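You operate a simulated robot arm through the tools that you are given. There is no shell and no other tool. Be economical: measure what you need, move in short steps, check, and stop when the job is done.

You run a simulated robot arm. Do the job below in one go: nothing can be reset, and whatever is moved stays where it is left.

Task
Tighten the rim knobs of DUNE and MOON, then light both wheels.
Fine: both knobs tight before a switch goes on; the mode knobs stay on GLOW; leave both on.

The check looks at the end state, three seconds after you hand in, the way a careful person would. Anything else that was tipped, shoved, dropped, spilled or broken makes it a failure.

Robot
A 7-joint arm with a two-finger parallel gripper, fixed in place. Base frame: the origin is at the foot of the arm, x ahead of it, y to its left, z up. Units: m, degrees, N and s.
With the tool pointing down near the work surface it reaches from about 0.34 to 0.74 m from the base axis. Its first joint turns from -115.0 to 115.0 degrees. Payload 3.91 kg.
The TCP is the grasp point between the finger pads, 0.03 m short of the fingertips. In the tool frame z runs along the fingers and y along their closing line. The gripper opens to 0.11 m. The fingers are 0.02 m wide and 0.01 m thick; the gripper's body (0.048 by 0.112 m) begins 0.055 m behind the TCP.
Orientation is that of the tool frame in the base frame, as a unit quaternion [w, x, y, z]. With the fingers straight down and closing along the base's y, the tool's x points along the base's -x, its y along +y and its z along -z.

Tools
- The arm moves only by the tool drive_tool. Its argument "moves" is a list of rows, each a list of 6 numbers: the shift along the tool's x, y, z in m, then the turn, a rotation vector about the tool's x, y, z in degrees. In form: [[dx, dy, dz, rx, ry, rz], ...]. A call has 1 to 12 rows; each row shifts and turns the commanded pose from where the row before left it, along the tool's axes as they then stand. "grip" is the gripper command, from -1 (shut) to 1 (fully open), values between in proportion, set as the call begins (left out, the last holds). Each row takes 0.2 s and may step no farther than 0.05 m and 8.6 degrees from the row before; otherwise, or with a gripper value out of range, the whole call is refused. Where a pose cannot be reached the arm comes as near as it can. A force on the tool above 40 N (or 10 N above the force at the start of the call, whichever is more), or a blocked arm, ends the call early, and 0.2 s more pass. Each finger travels about 0.108 m/s and halts on what it meets, pressing with about 25 N; the grip force reading is that of the motor and also rises with nothing between the fingers. The clock runs only during rows and for 0.2 s after the last one: add rows that do not move to give the fingers time. The reply holds the time, the measured pose of the TCP, the force on the tool along the base axes, the opening and the grip force, in the units named above and with some noise, with the torque about the TCP (base axes, N m) and any sound that the robot's microphone picked up.
- Cameras (640 x 400 px; columns grow to the right, rows downward): "scene" is fixed at [0.3997, 0.499, 1.534]; the picture's right is [-0.99, -0.14, 0.00], its down [-0.06, 0.40, -0.91] and it looks along [0.13, -0.91, -0.40] (base axes); focal length 317 px, centre (320, 200). "wrist" rides on the gripper at [0.072, 0.017, -0.103] in the tool frame; the picture's right is [-0.23, 0.97, 0.00], its down [-0.76, -0.18, -0.62] and it looks along [-0.61, -0.14, 0.78] (tool axes); focal length 222 px, centre (320, 200). There is no depth. A picture from a camera that has moved, and an enlarged one, comes with that camera's place and axes in the base frame and with its lens.
- grab_frame(camera): a new picture of that camera. The clock stands still meanwhile.
- slide_trunk(by): slides the trunk up (or, below 0, down) by that many m; the arm rides with it, the base frame stays. It gives what a move gives, with no picture.
- enlarge(camera, box): a new picture of the part [left, top, right, bottom] of that camera's present view, enlarged. The clock stands still meanwhile.
- hand_in(): hands the job in; it is judged then, once.

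Work in short steps. Places have to be worked out from the pictures, the camera data and where the tool is seen: move nearer, look again, correct. Check each grasp and each placing, and mend what went wrong. You have 120 turns and 84 pictures in all, those below and enlarged ones among them. Open the gripper and draw the arm clear of the work before you hand the job in, unless the task says otherwise; then end with one line.

The tools are called after "Call:" as a command line: name --pt "numbers of a row" for each row, then --argument value for the rest, lists and objects as JSON in quotes. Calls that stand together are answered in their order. drive_tool: Moves the arm, as the interface text tells. Its arguments: {"type":"object","properties":{"moves":{"type":"array","items":{"type":"array","items":{"type":"number"}}},"grip":{"type":"number"}},"required":["moves"]} The other tools are called the same way: slide_trunk (by) slides the trunk up or down; grab_frame (camera) takes a picture; enlarge (camera, box) takes an enlarged picture of a part of a camera's view; hand_in () hands the job in.

At the start:

```text
clock: 0.0
ee_pos: [0.3666, -0.1531, 1.36]
tool_rot: [0.001, 0.0, 1.0, 0.0]
wrist_force: [-0.7, -0.8, -0.5]
wrist_torque: [0.02, -0.01, -0.02]
width: 0.11
grip_force: 0.0
trunk travel left (down, up): [-0.775, 0.215]
```

scene: 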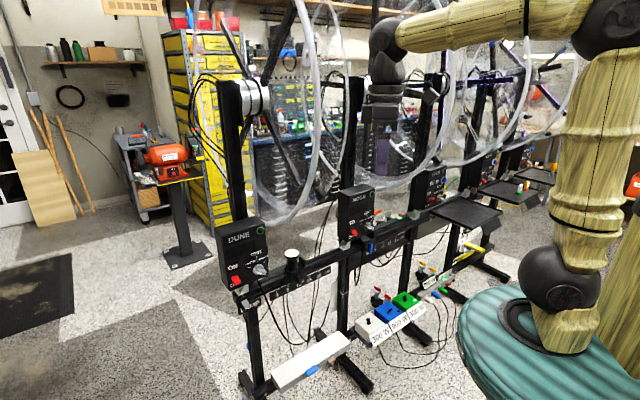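
wrist: 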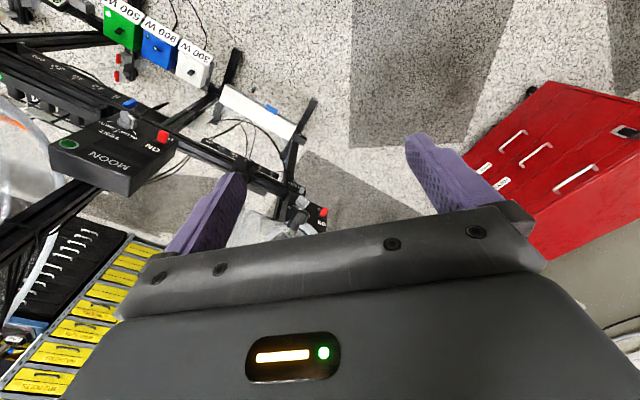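

The scene shows control boxes DUNE and MOON with wheels behind them. I take enlarged views to see the switches, knobs and labels.

Call:
enlarge --camera "scene" --box '[200, 200, 320, 300]'

Call:
enlarge --camera "scene" --box '[320, 150, 460, 260]'

Call:
enlarge --camera "scene" --box '[180, 0, 460, 230]'

Call:
enlarge --camera "scene" --box '[260, 250, 480, 400]'

```text
4.00 times, centred on (260, 250) of scene
camera zoom: at [0.3997, 0.499, 1.534], right [-0.99, -0.14, 0.0], down [-0.06, 0.4, -0.91], along [0.13, -0.91, -0.4], focal length 1269 px, centre (560, 0)
```

zoom: 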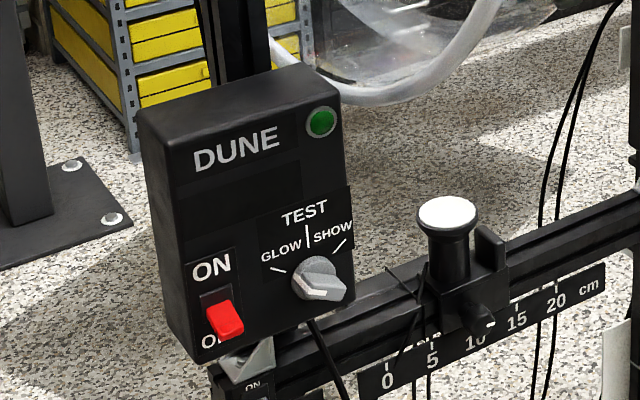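

```text
3.64 times, centred on (390, 205) of scene
camera zoom: at [0.3997, 0.499, 1.534], right [-0.99, -0.14, 0.0], down [-0.06, 0.4, -0.91], along [0.13, -0.91, -0.4], focal length 1154 px, centre (66, 182)
```

zoom: 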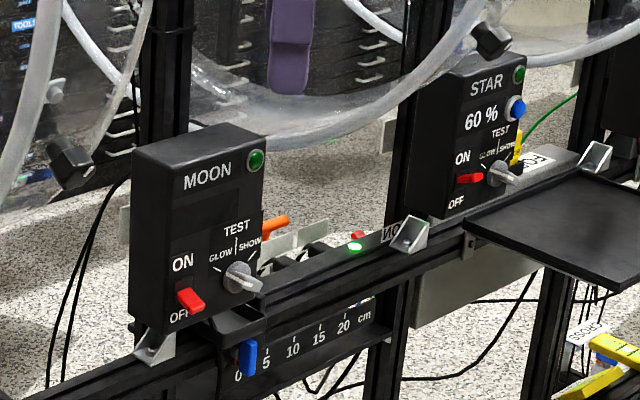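

```text
1.74 times, centred on (320, 115) of scene
camera zoom: at [0.3997, 0.499, 1.534], right [-0.99, -0.14, 0.0], down [-0.06, 0.4, -0.91], along [0.13, -0.91, -0.4], focal length 552 px, centre (320, 348)
```

zoom: 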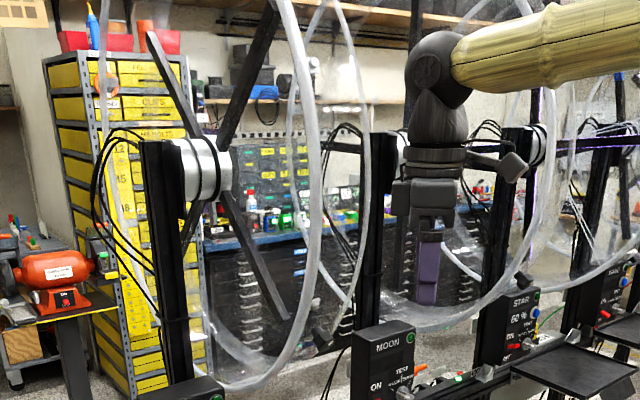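

```text
2.67 times, centred on (370, 325) of scene
camera zoom: at [0.3997, 0.499, 1.534], right [-0.99, -0.14, 0.0], down [-0.06, 0.4, -0.91], along [0.13, -0.91, -0.4], focal length 846 px, centre (187, -133)
```

zoom: 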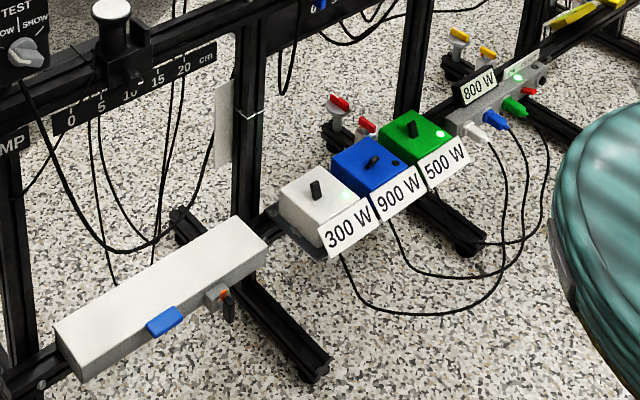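

Boxes found; both mode knobs seem near GLOW. Now I look for the rim knobs on the wheels.

Call:
enlarge --camera "scene" --box '[300, 60, 480, 200]'

Call:
enlarge --camera "scene" --box '[190, 0, 370, 120]'

Call:
enlarge --camera "scene" --box '[230, 110, 380, 230]'

Call:
enlarge --camera "scene" --box '[440, 0, 640, 200]'

```text
2.86 times, centred on (390, 130) of scene
camera zoom: at [0.3997, 0.499, 1.534], right [-0.99, -0.14, 0.0], down [-0.06, 0.4, -0.91], along [0.13, -0.91, -0.4], focal length 906 px, centre (120, 400)
```

zoom: 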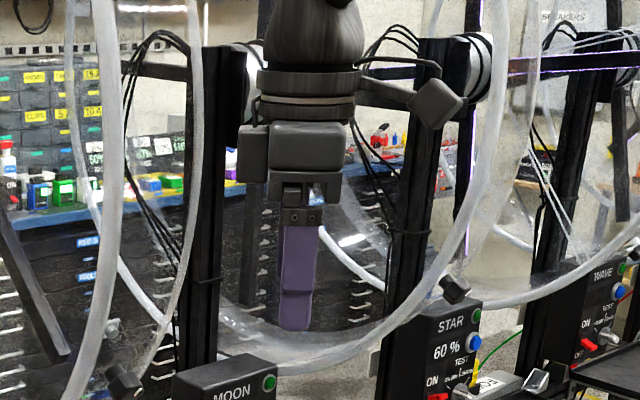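

```text
3.33 times, centred on (280, 60) of scene
camera zoom: at [0.3997, 0.499, 1.534], right [-0.99, -0.14, 0.0], down [-0.06, 0.4, -0.91], along [0.13, -0.91, -0.4], focal length 1058 px, centre (453, 667)
```

zoom: 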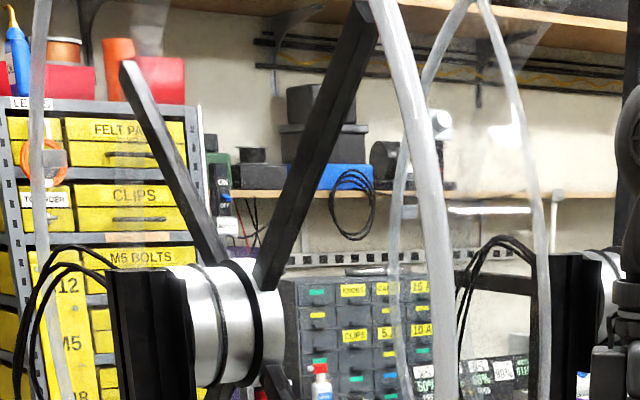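

```text
3.33 times, centred on (305, 170) of scene
camera zoom: at [0.3997, 0.499, 1.534], right [-0.99, -0.14, 0.0], down [-0.06, 0.4, -0.91], along [0.13, -0.91, -0.4], focal length 1058 px, centre (370, 300)
```

zoom: 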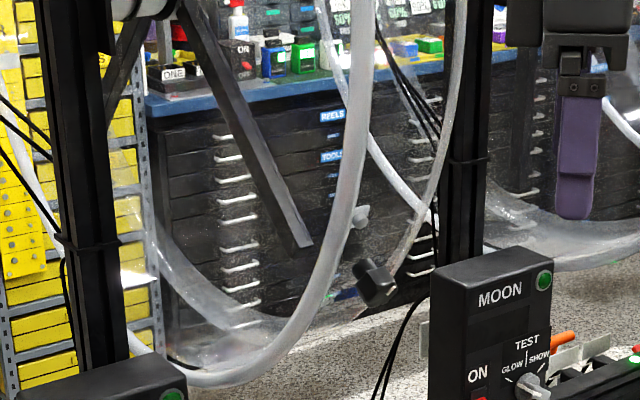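

```text
2.00 times, centred on (540, 100) of scene
camera zoom: at [0.3997, 0.499, 1.534], right [-0.99, -0.14, 0.0], down [-0.06, 0.4, -0.91], along [0.13, -0.91, -0.4], focal length 634 px, centre (-120, 400)
```

zoom: 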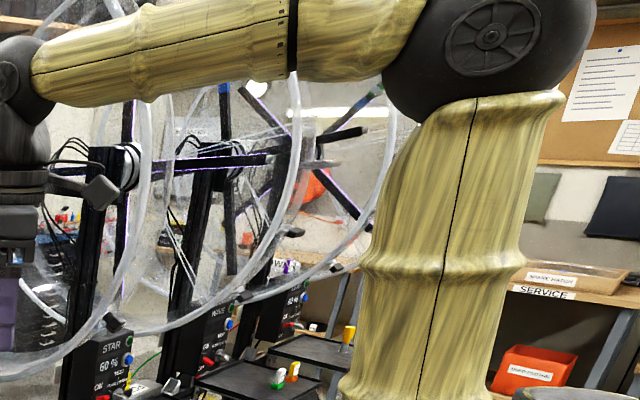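

Triangulating the two cameras: DUNE switch ≈(0.758,-0.235,0.934), MOON switch ≈(0.421,-0.566,0.938), row at 45°, boxes face (-0.71,0.71). I yaw the tool 45° toward the row and tilt a bit up to look at the rims.

Call:
drive_tool --pt "0 0 0 0 0 7.5" --pt "0 0 0 0 0 7.5" --pt "0 0 0 0 0 7.5" --pt "0 0 0 0 0 7.5" --pt "0 0 0 0 0 7.5" --pt "0 0 0 0 0 7.5" --pt "0 0 0 0 -8 0" --pt "0 0 0 0 -8 0" --pt "0 0 0 0 -8 0" --pt "0 0 0 0 -8 0" --pt "0 0 0 0 -8 0" --grip -1

Call:
grab_frame --camera "wrist"

Call:
grab_frame --camera "scene"

```text
clock: 2.4
ee_pos: [0.3689, -0.154, 1.3579]
tool_rot: [0.317, 0.359, 0.868, -0.131]
wrist_force: [0.0, 0.0, 0.3]
wrist_torque: [0.01, 0.01, 0.04]
width: 0.0
grip_force: 24.8
out of reach, approached as far as the arm can: row 11
trunk travel left (down, up): [-0.775, 0.215]
```

```text
73 pictures are left
camera wrist: at [0.2959, -0.0563, 1.3914], right [0.81, 0.57, 0.15], down [0.0, -0.25, 0.97], along [0.58, -0.78, -0.21], focal length 222 px, centre (320, 200)
```

wrist: 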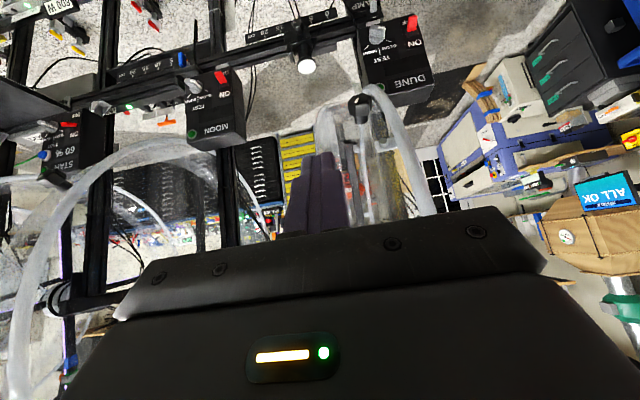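

```text
72 pictures are left
```

scene: 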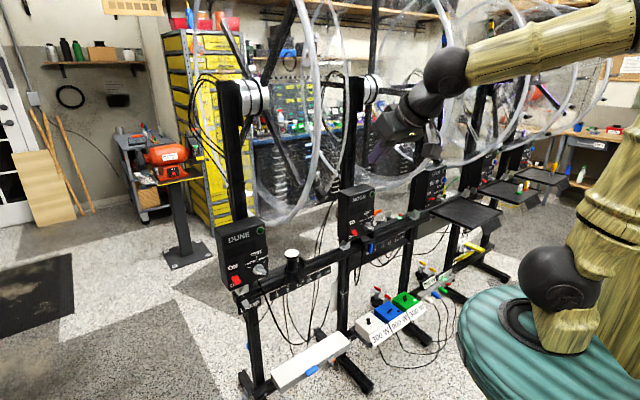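

Triangulation puts the DUNE rim knob ≈(0.50,-0.215,1.23) and the MOON one about one pitch on, ≈(0.165,-0.55,1.235). I zoom in on them.

Call:
enlarge --camera "wrist" --box '[300, 70, 440, 160]'

Call:
enlarge --camera "wrist" --box '[0, 120, 220, 260]'

Call:
enlarge --camera "scene" --box '[290, 170, 354, 210]'

Call:
enlarge --camera "scene" --box '[400, 130, 480, 180]'

```text
4.44 times, centred on (370, 115) of wrist
camera zoom: at [0.2959, -0.0563, 1.3914], right [0.81, 0.57, 0.15], down [0.0, -0.25, 0.97], along [0.58, -0.78, -0.21], focal length 987 px, centre (98, 578)
```

zoom: 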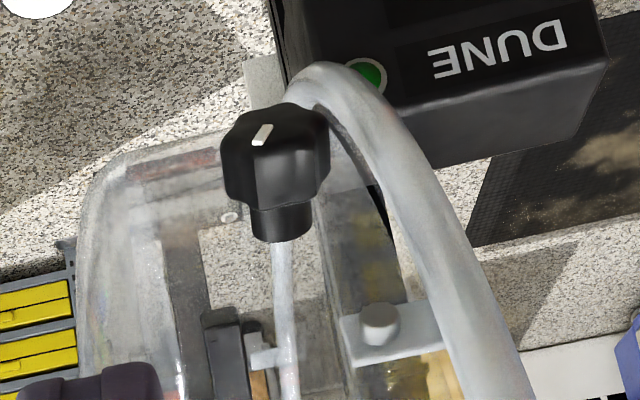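

```text
2.86 times, centred on (110, 190) of wrist
camera zoom: at [0.2959, -0.0563, 1.3914], right [0.81, 0.57, 0.15], down [0.0, -0.25, 0.97], along [0.58, -0.78, -0.21], focal length 635 px, centre (920, 229)
```

zoom: 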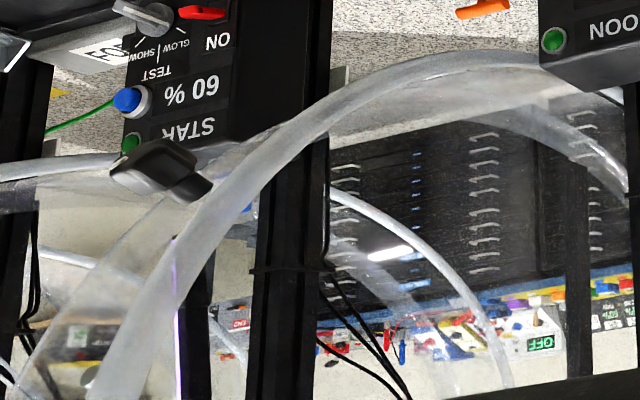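

```text
10.00 times, centred on (322, 190) of scene
camera zoom: at [0.3997, 0.499, 1.534], right [-0.99, -0.14, 0.0], down [-0.06, 0.4, -0.91], along [0.13, -0.91, -0.4], focal length 3173 px, centre (300, 300)
```

zoom: 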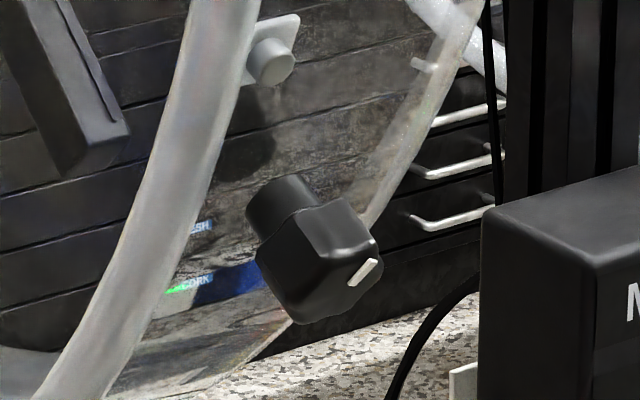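

```text
8.00 times, centred on (440, 155) of scene
camera zoom: at [0.3997, 0.499, 1.534], right [-0.99, -0.14, 0.0], down [-0.06, 0.4, -0.91], along [0.13, -0.91, -0.4], focal length 2538 px, centre (-640, 560)
```

zoom: 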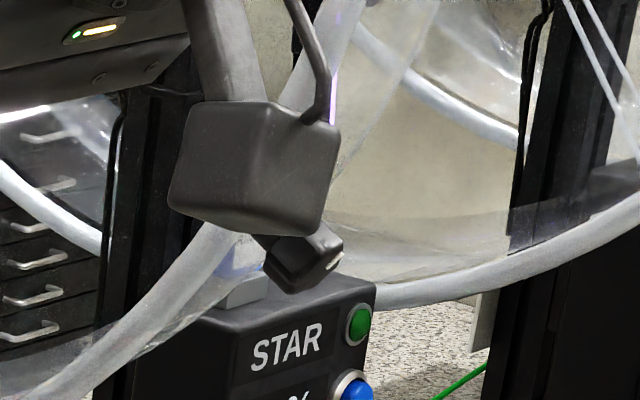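

The rim knobs are lobed knobs sticking out radially from the drums (out toward the robot and ~40° down), with a white pointer. The tool must point forward and ~40° up, so I lower the trunk to give the wrist room underneath.

Call:
slide_trunk --by -0.35

Call:
grab_frame --camera "scene"

```text
clock: 5.8
ee_pos: [0.374, -0.1562, 1.0011]
tool_rot: [0.306, 0.358, 0.872, -0.132]
wrist_force: [0.3, 0.8, 1.1]
wrist_torque: [0.03, 0.01, 0.0]
width: 0.0
grip_force: 24.9
trunk travel left (down, up): [-0.425, 0.565]
```

```text
67 pictures are left
```

scene: 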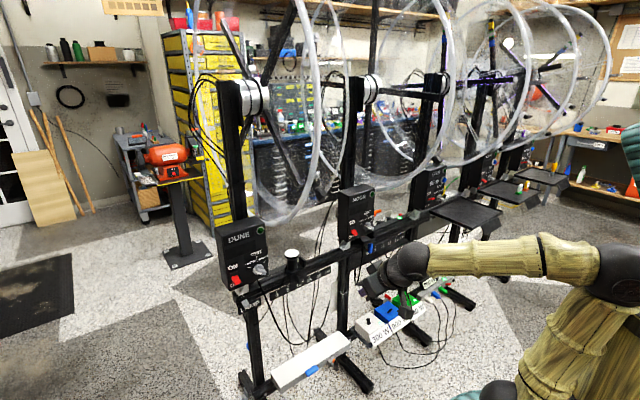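

The wheels are now in clear view. I move forward 0.12 m along the row normal while tilting to horizontal.

Call:
drive_tool --pt "-0.0158 0 0.0123 0 -8 0" --pt "-0.0139 0 0.0144 0 -8 0" --pt "-0.0118 0 0.0162 0 -8 0" --pt "-0.0094 0 0.0177 0 -8 0" --pt "-0.0068 0 0.0188 0 -8 0" --pt "-0.0042 0 0.0196 0 -8 0"

```text
clock: 7.2
ee_pos: [0.4424, -0.2361, 1.0099]
tool_rot: [0.615, 0.288, 0.684, -0.267]
wrist_force: [-0.2, 0.8, 0.4]
wrist_torque: [-0.04, 0.01, -0.03]
width: 0.0
grip_force: 24.6
out of reach, approached as far as the arm can: row 3, 4
trunk travel left (down, up): [-0.425, 0.565]
```

Tool is nearly horizontal. I tilt 46° more while sliding up and back toward a stand-off below the DUNE rim knob.

Call:
drive_tool --pt "-0.015 0.009 -0.012 0 -7.7 0" --pt "-0.015 0.009 -0.01 0 -7.7 0" --pt "-0.015 0.009 -0.008 0 -7.7 0" --pt "-0.015 0.009 -0.006 0 -7.7 0" --pt "-0.015 0.009 -0.004 0 -7.7 0" --pt "-0.015 0.009 -0.002 0 -7.7 0" --grip 1

Call:
grab_frame --camera "wrist"

Call:
grab_frame --camera "scene"

```text
clock: 8.6
ee_pos: [0.4406, -0.1554, 1.0894]
tool_rot: [0.834, 0.159, 0.388, -0.359]
wrist_force: [0.3, 0.0, -0.2]
wrist_torque: [0.01, 0.02, 0.02]
width: 0.1097
grip_force: 0.0
trunk travel left (down, up): [-0.425, 0.565]
```

```text
66 pictures are left
camera wrist: at [0.4295, -0.1207, 0.968], right [0.6, 0.78, 0.16], down [-0.8, 0.58, 0.18], along [0.05, -0.24, 0.97], focal length 222 px, centre (320, 200)
```

wrist: 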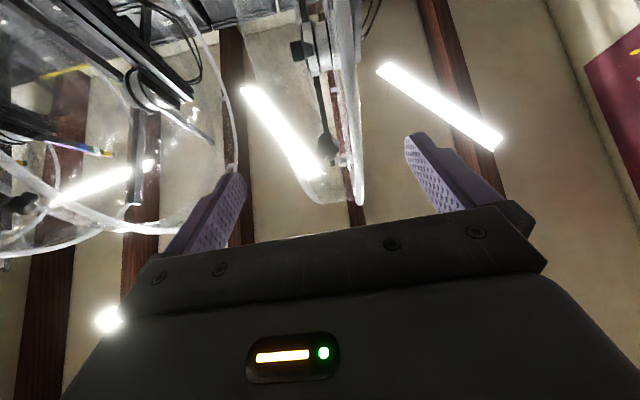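

```text
65 pictures are left
```

scene: 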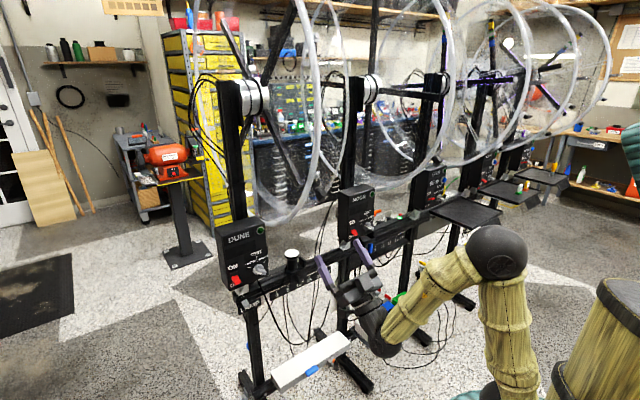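

Orientation now points along the expected knob axis. I zoom in to check alignment.

Call:
enlarge --camera "wrist" --box '[270, 100, 390, 200]'

Call:
enlarge --camera "scene" --box '[280, 140, 424, 230]'

Call:
enlarge --camera "scene" --box '[230, 0, 390, 220]'

```text
4.00 times, centred on (330, 150) of wrist
camera zoom: at [0.4295, -0.1207, 0.968], right [0.6, 0.78, 0.16], down [-0.8, 0.58, 0.18], along [0.05, -0.24, 0.97], focal length 888 px, centre (280, 400)
```

zoom: 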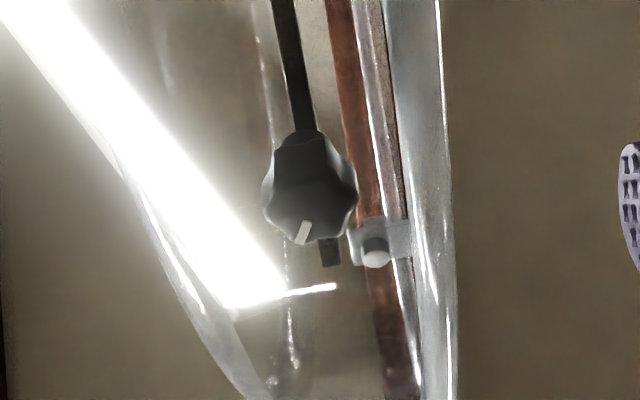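

```text
4.44 times, centred on (352, 185) of scene
camera zoom: at [0.3997, 0.499, 1.534], right [-0.99, -0.14, 0.0], down [-0.06, 0.4, -0.91], along [0.13, -0.91, -0.4], focal length 1410 px, centre (178, 267)
```

zoom: 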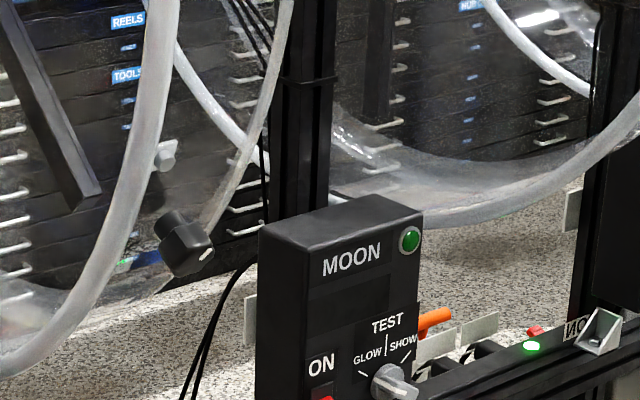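

```text
1.82 times, centred on (310, 110) of scene
camera zoom: at [0.3997, 0.499, 1.534], right [-0.99, -0.14, 0.0], down [-0.06, 0.4, -0.91], along [0.13, -0.91, -0.4], focal length 577 px, centre (338, 364)
```

zoom: 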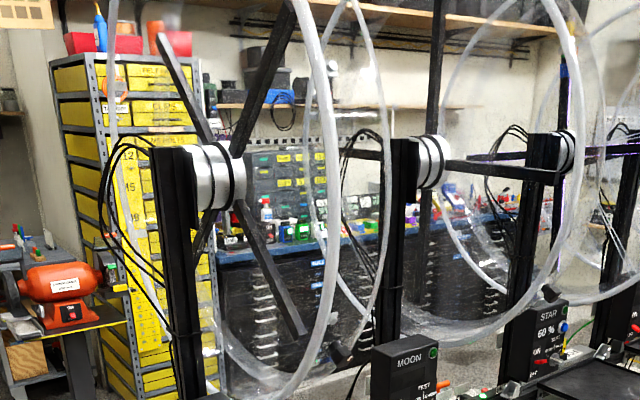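

Knob ≈(0.498,-0.215,1.226); in the tool frame it's at (-0.051,-0.002,+0.152). I centre on it and approach part-way.

Call:
drive_tool --pt "-0.017 0 0 0 0 0" --pt "-0.017 0 0 0 0 0" --pt "-0.017 -0.001 0.02 0 0 0" --pt "0 0 0.025 0 0 0" --pt "0 0 0.025 0 0 0"

Call:
grab_frame --camera "wrist"

Call:
enlarge --camera "scene" --box '[260, 140, 420, 240]'

```text
clock: 9.8
ee_pos: [0.455, -0.1684, 1.1753]
tool_rot: [0.833, 0.16, 0.389, -0.36]
wrist_force: [-0.5, -0.4, -0.7]
wrist_torque: [0.02, 0.0, -0.01]
width: 0.1097
grip_force: 0.1
trunk travel left (down, up): [-0.425, 0.565]
```

```text
61 pictures are left
camera wrist: at [0.4434, -0.1347, 1.0528], right [0.6, 0.78, 0.16], down [-0.8, 0.58, 0.18], along [0.05, -0.24, 0.97], focal length 222 px, centre (320, 200)
```

wrist: 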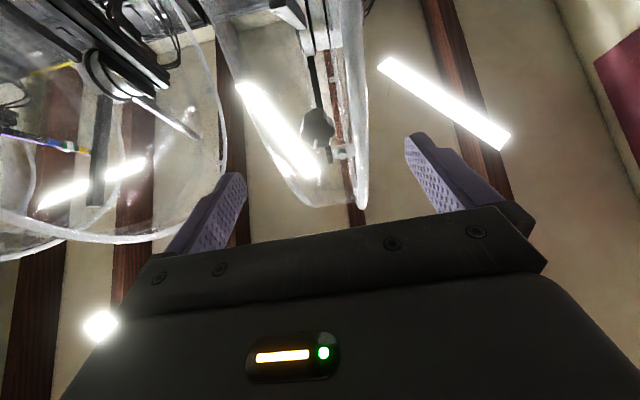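

```text
4.00 times, centred on (340, 190) of scene
camera zoom: at [0.3997, 0.499, 1.534], right [-0.99, -0.14, 0.0], down [-0.06, 0.4, -0.91], along [0.13, -0.91, -0.4], focal length 1269 px, centre (240, 240)
```

zoom: 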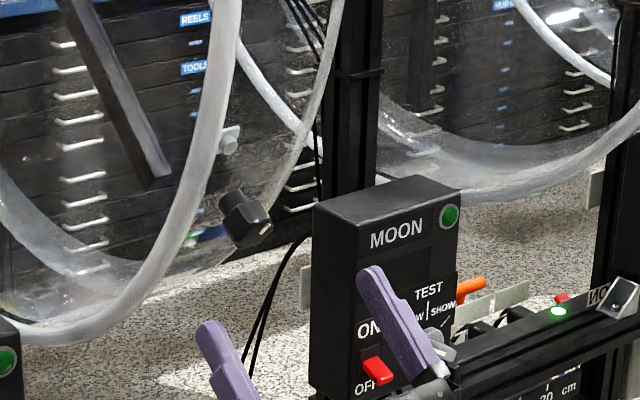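

Knob nearly centred. Zooming the wrist view for finer offset and lobe orientation.

Call:
enlarge --camera "wrist" --box '[270, 80, 370, 180]'

```text
4.00 times, centred on (320, 130) of wrist
camera zoom: at [0.4434, -0.1347, 1.0528], right [0.6, 0.78, 0.16], down [-0.8, 0.58, 0.18], along [0.05, -0.24, 0.97], focal length 888 px, centre (320, 480)
```

zoom: 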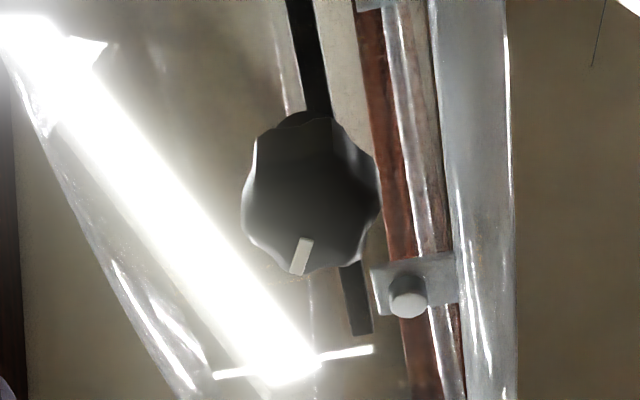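

Knob cap ≈30 mm wide, dead ahead (x +3 mm). I narrow the opening to ~55 mm, and advance 30 mm so that tips stop just short.

Call:
drive_tool --pt "0.003 0 0.01 0 0 0" --pt "0 0 0.01 0 0 0" --pt "0 0 0.01 0 0 0" --grip 0.0

Call:
grab_frame --camera "wrist"

Call:
enlarge --camera "scene" --box '[280, 160, 376, 220]'

```text
clock: 10.6
ee_pos: [0.4714, -0.1861, 1.1912]
tool_rot: [0.834, 0.16, 0.387, -0.36]
wrist_force: [0.3, 0.4, 0.2]
wrist_torque: [0.03, 0.0, -0.01]
width: 0.0549
grip_force: 0.0
trunk travel left (down, up): [-0.425, 0.565]
```

```text
58 pictures are left
camera wrist: at [0.4608, -0.1528, 1.0692], right [0.6, 0.78, 0.16], down [-0.8, 0.58, 0.18], along [0.05, -0.24, 0.97], focal length 222 px, centre (320, 200)
```

wrist: 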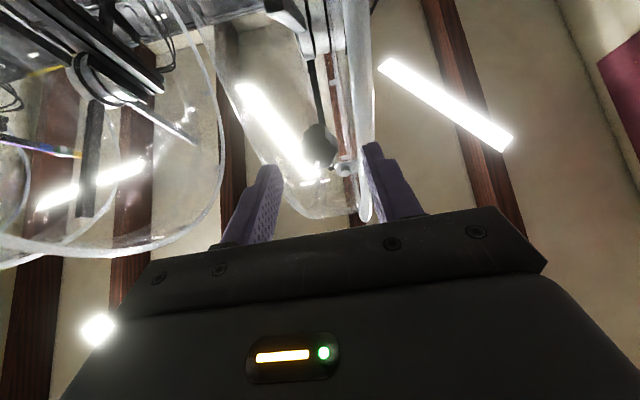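

```text
6.67 times, centred on (328, 190) of scene
camera zoom: at [0.3997, 0.499, 1.534], right [-0.99, -0.14, 0.0], down [-0.06, 0.4, -0.91], along [0.13, -0.91, -0.4], focal length 2115 px, centre (267, 267)
```

zoom: 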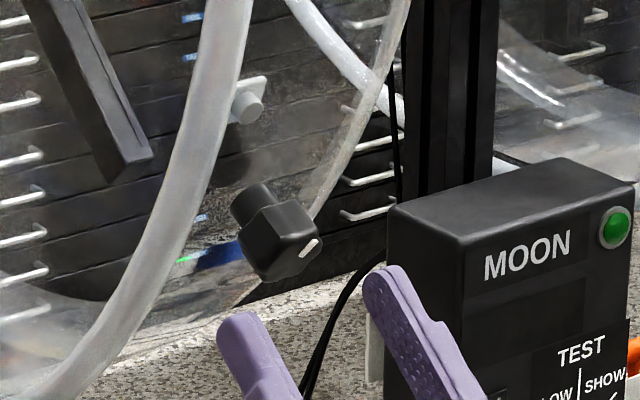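

Well aligned; I zoom to refine the x offset before engaging.

Call:
enlarge --camera "wrist" --box '[250, 90, 410, 210]'

```text
3.33 times, centred on (330, 150) of wrist
camera zoom: at [0.4608, -0.1528, 1.0692], right [0.6, 0.78, 0.16], down [-0.8, 0.58, 0.18], along [0.05, -0.24, 0.97], focal length 740 px, centre (287, 367)
```

zoom: 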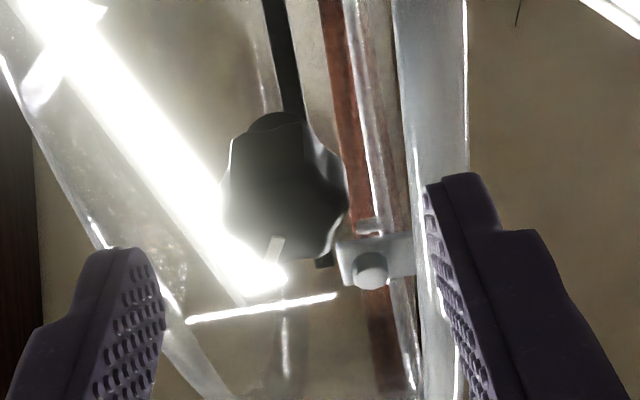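

Cap face sits ~45 mm ahead with x,y ≈0. I narrow to 42 mm and advance 28 mm so the pads overlap the cap by ~13 mm.

Call:
drive_tool --pt "0 0 0 0 0 0" --pt "0 0 0.007 0 0 0" --pt "0 0 0.007 0 0 0" --pt "0 0 0.007 0 0 0" --pt "0 0 0.007 0 0 0" --grip -0.236

Call:
enlarge --camera "wrist" --box '[250, 90, 410, 210]'

Call:
enlarge --camera "scene" --box '[280, 160, 376, 220]'

```text
clock: 11.8
ee_pos: [0.487, -0.2021, 1.2094]
tool_rot: [0.833, 0.16, 0.389, -0.359]
wrist_force: [0.0, 0.1, -0.6]
wrist_torque: [0.0, 0.0, -0.02]
width: 0.0419
grip_force: 0.0
trunk travel left (down, up): [-0.425, 0.565]
```

```text
3.33 times, centred on (330, 150) of wrist
camera zoom: at [0.4759, -0.1682, 1.0876], right [0.6, 0.78, 0.16], down [-0.8, 0.58, 0.18], along [0.05, -0.24, 0.97], focal length 740 px, centre (287, 367)
```

zoom: 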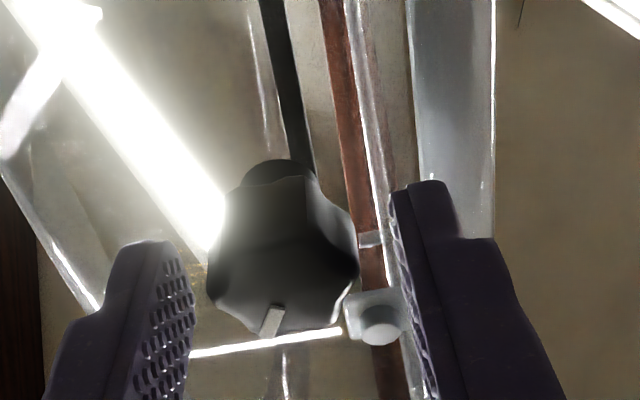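

```text
6.67 times, centred on (328, 190) of scene
camera zoom: at [0.3997, 0.499, 1.534], right [-0.99, -0.14, 0.0], down [-0.06, 0.4, -0.91], along [0.13, -0.91, -0.4], focal length 2115 px, centre (267, 267)
```

zoom: 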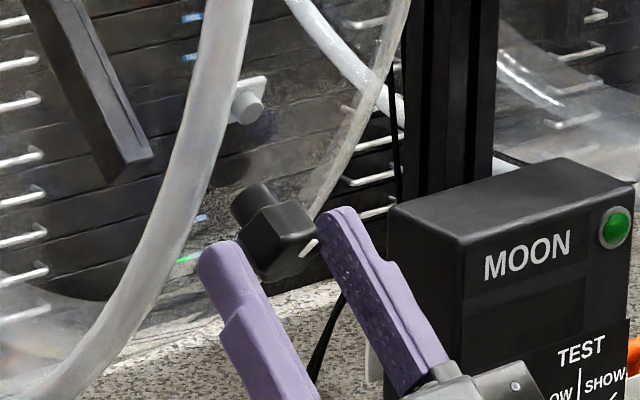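

Pads straddle the cap. Close and check the grip.

Call:
drive_tool --pt "0 0 0 0 0 0" --pt "0 0 0 0 0 0" --grip -1

```text
clock: 12.4
ee_pos: [0.4853, -0.2036, 1.2098]
tool_rot: [0.833, 0.161, 0.389, -0.359]
wrist_force: [-3.4, -2.3, 1.2]
wrist_torque: [-0.17, 0.19, 0.37]
width: 0.0296
grip_force: 45.1
trunk travel left (down, up): [-0.425, 0.565]
```

Gripped at 29.6 mm. Now turn clockwise as seen from outside (+rz) gently, 24° first, watching the torque.

Call:
drive_tool --pt "0 -0.001 0 0 0 6" --pt "0 0 0 0 0 6" --pt "0 0 0 0 0 6" --pt "0 0 0 0 0 6"

Call:
enlarge --camera "wrist" --box '[250, 90, 410, 210]'

Call:
enlarge --camera "scene" --box '[280, 160, 376, 220]'

```text
clock: 13.4
ee_pos: [0.4861, -0.2029, 1.209]
tool_rot: [0.883, 0.224, 0.351, -0.216]
wrist_force: [-10.6, -10.1, 1.6]
wrist_torque: [0.24, -1.07, -1.44]
width: 0.0305
grip_force: 45.0
out of reach, approached as far as the arm can: row 4
trunk travel left (down, up): [-0.425, 0.565]
stopped in row 4: the force on the tool passed its limit at 51 N (the readings are from after the stop); the commanded pose is now the measured one
```

```text
3.33 times, centred on (330, 150) of wrist
camera zoom: at [0.4889, -0.1479, 1.0942], right [0.38, 0.83, 0.4], down [-0.92, 0.37, 0.1], along [-0.07, -0.41, 0.91], focal length 740 px, centre (287, 367)
```

zoom: 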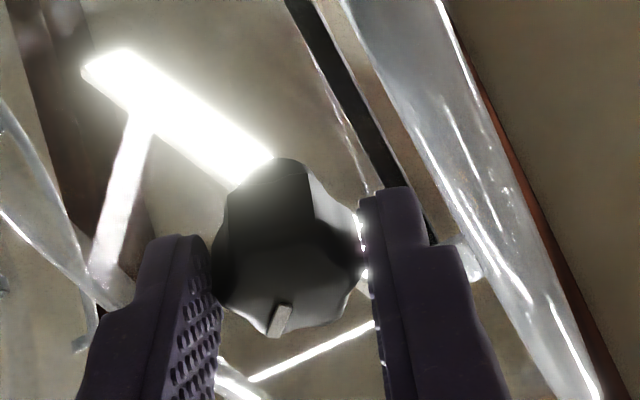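

```text
6.67 times, centred on (328, 190) of scene
camera zoom: at [0.3997, 0.499, 1.534], right [-0.99, -0.14, 0.0], down [-0.06, 0.4, -0.91], along [0.13, -0.91, -0.4], focal length 2115 px, centre (267, 267)
```

zoom: 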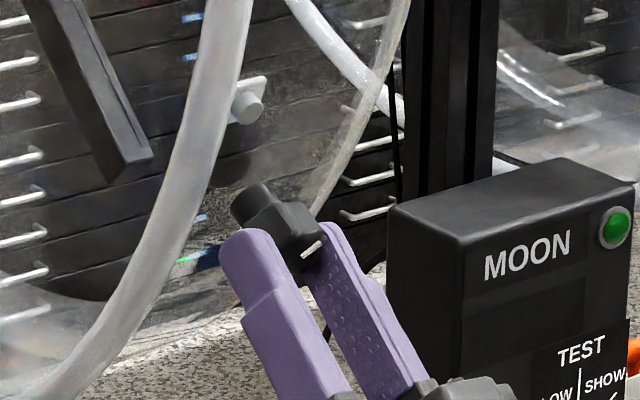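

Turned ~18° with the knob following, stopped at an arm limit (or tight). I open, roll back -48° and regrasp to turn further.

Call:
drive_tool --pt "0 0 0 0 0 0" --pt "0 0 0 0 0 0" --pt "0 0 0 0 0 -8" --pt "0 0 0 0 0 -8" --pt "0 0 0 0 0 -8" --pt "0 0 0 0 0 -8" --pt "0 0 0 0 0 -8" --pt "0 0 0 0 0 -8" --pt "0 0 0 0 0 -8" --pt "0 0 0 0 0 0" --grip -0.2

Call:
enlarge --camera "wrist" --box '[250, 90, 410, 210]'

```text
clock: 15.6
ee_pos: [0.4912, -0.1974, 1.2075]
tool_rot: [0.679, 0.028, 0.417, -0.603]
wrist_force: [-1.0, -0.1, 0.8]
wrist_torque: [-0.01, -0.03, -0.03]
width: 0.0443
grip_force: 0.4
trunk travel left (down, up): [-0.425, 0.565]
```

```text
3.33 times, centred on (330, 150) of wrist
camera zoom: at [0.4439, -0.1938, 1.0896], right [0.84, 0.45, -0.32], down [-0.43, 0.89, 0.14], along [0.34, 0.02, 0.94], focal length 740 px, centre (287, 367)
```

zoom: 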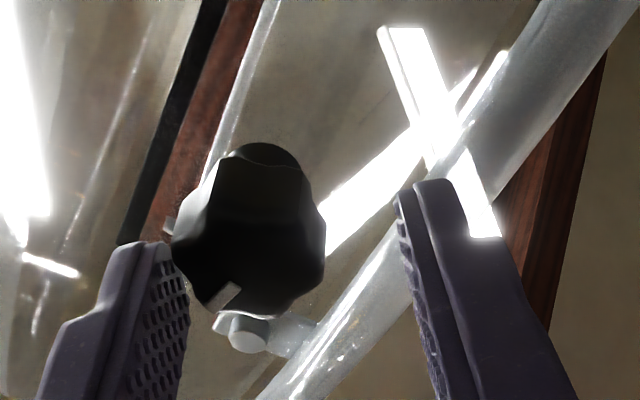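

The TCP drifted; in tool axes the knob is at about (+4,-7,+2) mm. Correct and re-grip, then check.

Call:
drive_tool --pt "0.002 -0.0035 0.001 0 0 0" --pt "0.002 -0.0035 0.001 0 0 0" --pt "0 0 0 0 0 0"

Call:
drive_tool --pt "0 0 0 0 0 0" --pt "0 0 0 0 0 0" --grip -1

Call:
enlarge --camera "wrist" --box '[250, 90, 410, 210]'

```text
clock: 16.4
ee_pos: [0.4849, -0.2034, 1.209]
tool_rot: [0.68, 0.028, 0.418, -0.602]
wrist_force: [1.2, 1.3, 0.0]
wrist_torque: [0.03, -0.01, -0.01]
width: 0.0439
grip_force: 0.1
trunk travel left (down, up): [-0.425, 0.565]
```

```text
clock: 17.0
ee_pos: [0.4868, -0.2043, 1.2096]
tool_rot: [0.68, 0.028, 0.419, -0.602]
wrist_force: [-1.0, -0.1, 0.6]
wrist_torque: [0.17, 0.53, 0.49]
width: 0.0307
grip_force: 44.8
trunk travel left (down, up): [-0.425, 0.565]
```

```text
3.33 times, centred on (330, 150) of wrist
camera zoom: at [0.4392, -0.1998, 1.0914], right [0.84, 0.45, -0.32], down [-0.43, 0.89, 0.14], along [0.34, 0.02, 0.94], focal length 740 px, centre (287, 367)
```

zoom: 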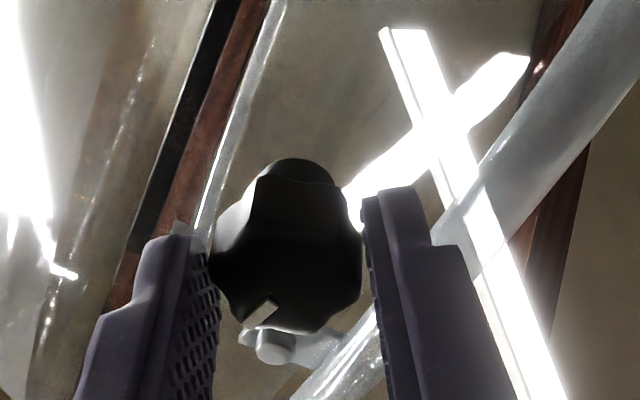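

Good grip. Turn clockwise again in small steps.

Call:
drive_tool --pt "0 0 0 0 0 6" --pt "0 0 0 0 0 6" --pt "0 0 0 0 0 6" --pt "0 0 0 0 0 6"

Call:
enlarge --camera "wrist" --box '[250, 90, 410, 210]'

```text
clock: 18.0
ee_pos: [0.4862, -0.2036, 1.2088]
tool_rot: [0.791, 0.114, 0.403, -0.446]
wrist_force: [-2.8, 1.8, -3.7]
wrist_torque: [0.31, 0.5, 0.27]
width: 0.0301
grip_force: 45.2
trunk travel left (down, up): [-0.425, 0.565]
```

```text
3.33 times, centred on (330, 150) of wrist
camera zoom: at [0.464, -0.1815, 1.0862], right [0.71, 0.7, -0.01], down [-0.69, 0.7, 0.19], along [0.14, -0.13, 0.98], focal length 740 px, centre (287, 367)
```

zoom: 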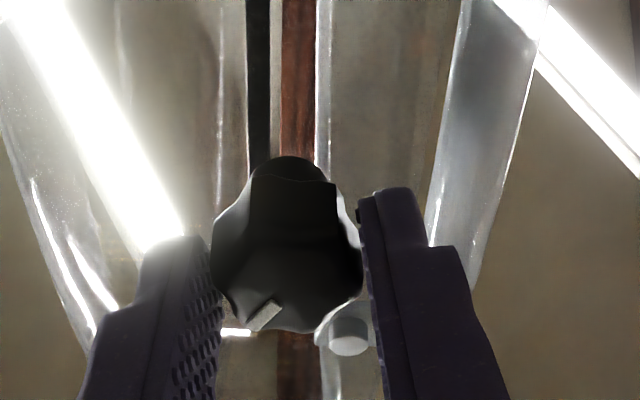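

Knob follows with low torque. Continue.

Call:
drive_tool --pt "0 0 0 0 0 6" --pt "0 0 0 0 0 6" --pt "0 0 0 0 0 6" --pt "0 0 0 0 0 6"

Call:
enlarge --camera "wrist" --box '[250, 90, 410, 210]'

```text
clock: 19.0
ee_pos: [0.4867, -0.2026, 1.2087]
tool_rot: [0.866, 0.197, 0.37, -0.274]
wrist_force: [1.2, 1.9, -4.5]
wrist_torque: [0.15, -0.56, -0.93]
width: 0.0293
grip_force: 45.5
trunk travel left (down, up): [-0.425, 0.565]
```

```text
3.33 times, centred on (330, 150) of wrist
camera zoom: at [0.4834, -0.1576, 1.091], right [0.47, 0.83, 0.3], down [-0.88, 0.45, 0.14], along [-0.02, -0.33, 0.94], focal length 740 px, centre (287, 367)
```

zoom: 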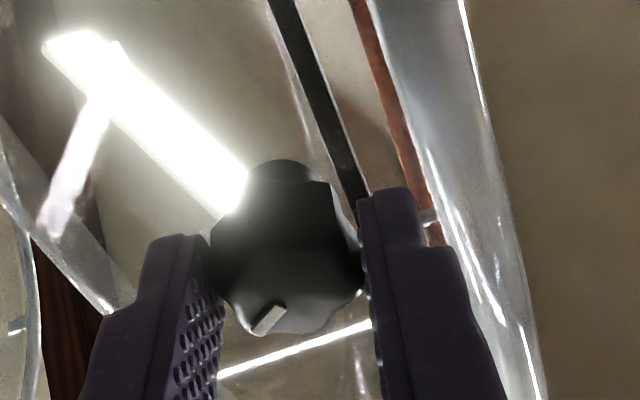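

Torque small. I check the pointer from the scene camera to see how far the knob has really turned.

Call:
enlarge --camera "scene" --box '[304, 180, 344, 205]'

```text
16.00 times, centred on (324, 192) of scene
camera zoom: at [0.3997, 0.499, 1.534], right [-0.99, -0.14, 0.0], down [-0.06, 0.4, -0.91], along [0.13, -0.91, -0.4], focal length 5076 px, centre (256, 320)
```

zoom: 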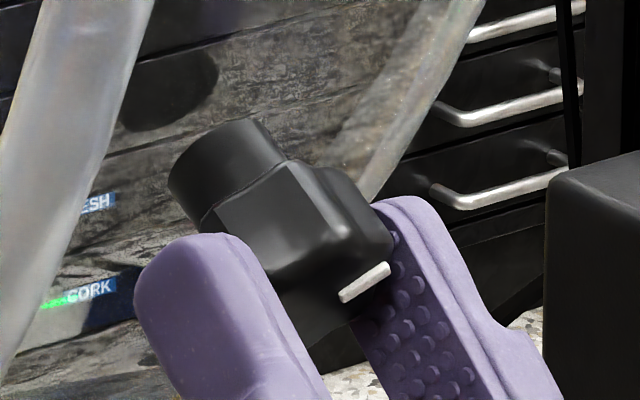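

Net turn so far is small (the roll-back rubbed the knob back). I open, withdraw fully, roll back ~90° clear of the knob, then regrasp.

Call:
drive_tool --pt "0 0 0 0 0 0" --pt "0 0 0 0 0 0" --pt "0 0 -0.01 0 0 0" --pt "0 0 -0.015 0 0 0" --pt "0 0 -0.015 0 0 0" --grip -0.1

Call:
drive_tool --pt "0 0 0 0 0 -8" --pt "0 0 0 0 0 -8" --pt "0 0 0 0 0 -8" --pt "0 0 0 0 0 -8" --pt "0 0 0 0 0 -8" --pt "0 0 0 0 0 -8" --pt "0 0 0 0 0 -8" --pt "0 0 0 0 0 -8" --pt "0 0 0 0 0 -8" --pt "0 0 0 0 0 -8" --pt "0 0 0 0 0 -8" --pt "0 0 0 0 0 0"

Call:
grab_frame --camera "wrist"

Call:
enlarge --camera "scene" --box '[296, 175, 352, 210]'

```text
clock: 20.2
ee_pos: [0.4633, -0.1813, 1.1838]
tool_rot: [0.866, 0.196, 0.37, -0.273]
wrist_force: [0.6, -0.6, -0.8]
wrist_torque: [-0.01, 0.05, 0.02]
width: 0.0497
grip_force: 0.1
trunk travel left (down, up): [-0.425, 0.565]
```

```text
clock: 22.8
ee_pos: [0.464, -0.1818, 1.1839]
tool_rot: [-0.432, 0.117, -0.403, 0.798]
wrist_force: [-0.5, 0.5, 0.7]
wrist_torque: [-0.02, 0.0, -0.03]
width: 0.0495
grip_force: 0.1
trunk travel left (down, up): [-0.425, 0.565]
```

```text
46 pictures are left
camera wrist: at [0.3758, -0.1871, 1.0929], right [0.72, -0.12, -0.69], down [0.02, 0.99, -0.15], along [0.7, 0.1, 0.71], focal length 222 px, centre (320, 200)
```

wrist: 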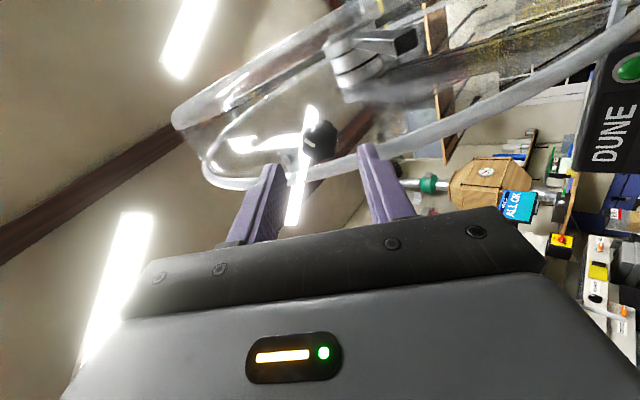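

```text
11.43 times, centred on (324, 192) of scene
camera zoom: at [0.3997, 0.499, 1.534], right [-0.99, -0.14, 0.0], down [-0.06, 0.4, -0.91], along [0.13, -0.91, -0.4], focal length 3626 px, centre (274, 286)
```

zoom: 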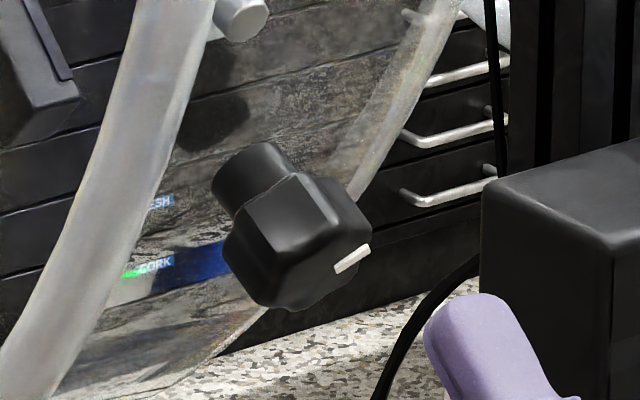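

The knob stayed put this time. At roll ≈-77°, aligned, I advance 40 mm, then grip.

Call:
drive_tool --pt "0 0.001 0.01 0 0 0" --pt "0 0 0.01 0 0 0" --pt "0 0 0.01 0 0 0" --pt "0 0 0.01 0 0 0" --pt "0 0 0 0 0 0" --grip -0.22

Call:
drive_tool --pt "0 0 0 0 0 0" --pt "0 0 0 0 0 0" --grip -1

Call:
drive_tool --pt "0 0 0 0 0 7" --pt "0 0 0 0 0 7" --pt "0 0 0 0 0 7" --pt "0 0 0 0 0 7" --pt "0 0 0 0 0 7" --pt "0 0 0 0 0 7"

```text
clock: 24.0
ee_pos: [0.4868, -0.2031, 1.2084]
tool_rot: [-0.433, 0.116, -0.403, 0.798]
wrist_force: [-0.5, -0.2, -0.6]
wrist_torque: [0.01, -0.02, 0.03]
width: 0.043
grip_force: 0.1
trunk travel left (down, up): [-0.425, 0.565]
```

```text
clock: 24.6
ee_pos: [0.485, -0.2029, 1.2101]
tool_rot: [-0.433, 0.116, -0.402, 0.798]
wrist_force: [0.9, 0.0, 8.9]
wrist_torque: [0.45, 0.51, 0.08]
width: 0.0315
grip_force: 45.2
trunk travel left (down, up): [-0.425, 0.565]
```

```text
clock: 26.0
ee_pos: [0.4863, -0.2028, 1.2091]
tool_rot: [0.691, 0.036, 0.418, -0.589]
wrist_force: [-9.8, 4.4, -3.4]
wrist_torque: [0.88, 0.59, -0.37]
width: 0.0305
grip_force: 45.0
trunk travel left (down, up): [-0.425, 0.565]
```

Turning freely-ish. Continue 42° and look.

Call:
drive_tool --pt "0 0 0 0 0 7" --pt "0 0 0 0 0 7" --pt "0 0 0 0 0 7" --pt "0 0 0 0 0 7" --pt "0 0 0 0 0 7" --pt "0 0 0 0 0 7"

Call:
enlarge --camera "scene" --box '[296, 175, 352, 210]'

Call:
enlarge --camera "wrist" --box '[250, 90, 410, 210]'

```text
clock: 27.4
ee_pos: [0.4864, -0.2034, 1.2088]
tool_rot: [0.856, 0.183, 0.377, -0.303]
wrist_force: [-0.6, 0.2, -0.9]
wrist_torque: [-0.29, -0.12, -1.15]
width: 0.0296
grip_force: 45.1
trunk travel left (down, up): [-0.425, 0.565]
```

```text
11.43 times, centred on (324, 192) of scene
camera zoom: at [0.3997, 0.499, 1.534], right [-0.99, -0.14, 0.0], down [-0.06, 0.4, -0.91], along [0.13, -0.91, -0.4], focal length 3626 px, centre (274, 286)
```

zoom: 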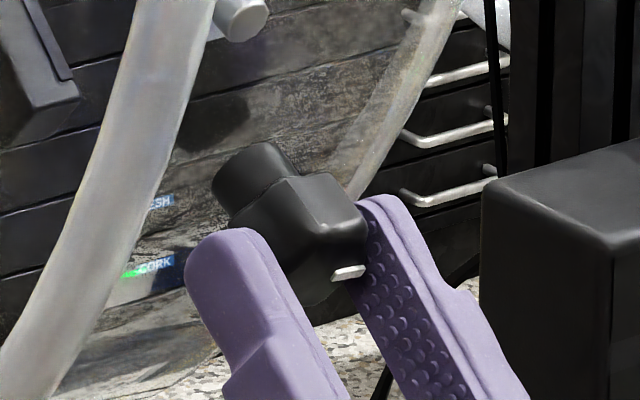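

```text
3.33 times, centred on (330, 150) of wrist
camera zoom: at [0.4811, -0.162, 1.0892], right [0.52, 0.82, 0.26], down [-0.85, 0.49, 0.16], along [0.0, -0.3, 0.95], focal length 740 px, centre (287, 367)
```

zoom: 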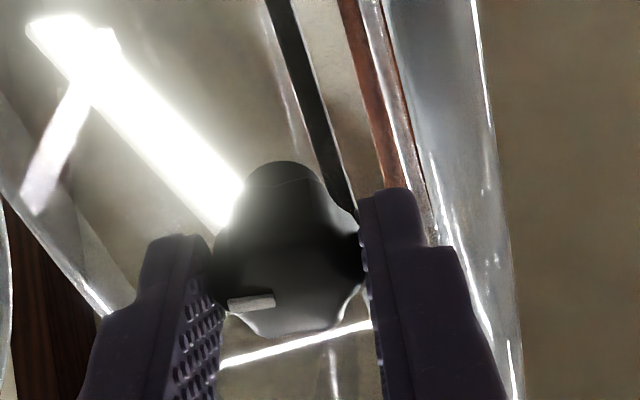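

Pointer advanced ~45° and resistance torque about the axis rose to ~0.8 N·m. I regrasp once more from a rolled-back pose to see whether it's fully tight.

Call:
drive_tool --pt "0 0 0 0 0 0" --pt "0 0 0 0 0 0" --pt "0 0 -0.01 0 0 0" --pt "0 0 -0.015 0 0 0" --pt "0 0 -0.015 0 0 0" --grip -0.1

Call:
drive_tool --pt "0 0 0 0 0 -8" --pt "0 0 0 0 0 -8" --pt "0 0 0 0 0 -8" --pt "0 0 0 0 0 -8" --pt "0 0 0 0 0 -8" --pt "0 0 0 0 0 -8" --pt "0 0 0 0 0 -8" --pt "0 0 0 0 0 0"

Call:
enlarge --camera "wrist" --box '[270, 80, 370, 180]'

```text
clock: 28.6
ee_pos: [0.4656, -0.1823, 1.1833]
tool_rot: [0.856, 0.183, 0.377, -0.304]
wrist_force: [0.5, -0.3, 0.6]
wrist_torque: [0.01, -0.02, 0.0]
width: 0.0497
grip_force: 0.1
trunk travel left (down, up): [-0.425, 0.565]
```

```text
clock: 30.4
ee_pos: [0.4647, -0.1813, 1.1841]
tool_rot: [-0.613, 0.015, -0.419, 0.67]
wrist_force: [-1.3, 0.6, 0.4]
wrist_torque: [0.02, -0.01, -0.01]
width: 0.0492
grip_force: 0.0
trunk travel left (down, up): [-0.425, 0.565]
```

```text
4.00 times, centred on (320, 130) of wrist
camera zoom: at [0.4055, -0.1843, 1.0708], right [0.84, 0.29, -0.45], down [-0.29, 0.96, 0.07], along [0.45, 0.07, 0.89], focal length 888 px, centre (320, 480)
```

zoom: 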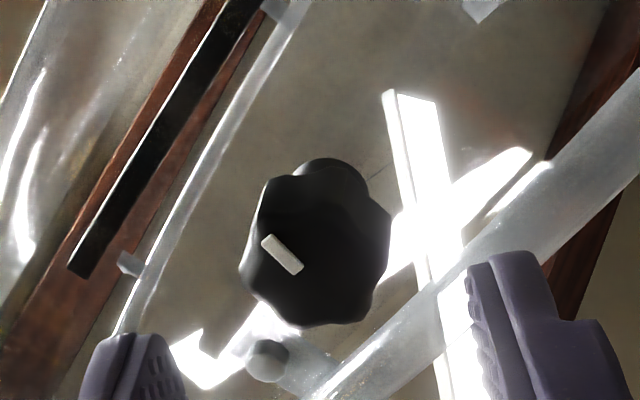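

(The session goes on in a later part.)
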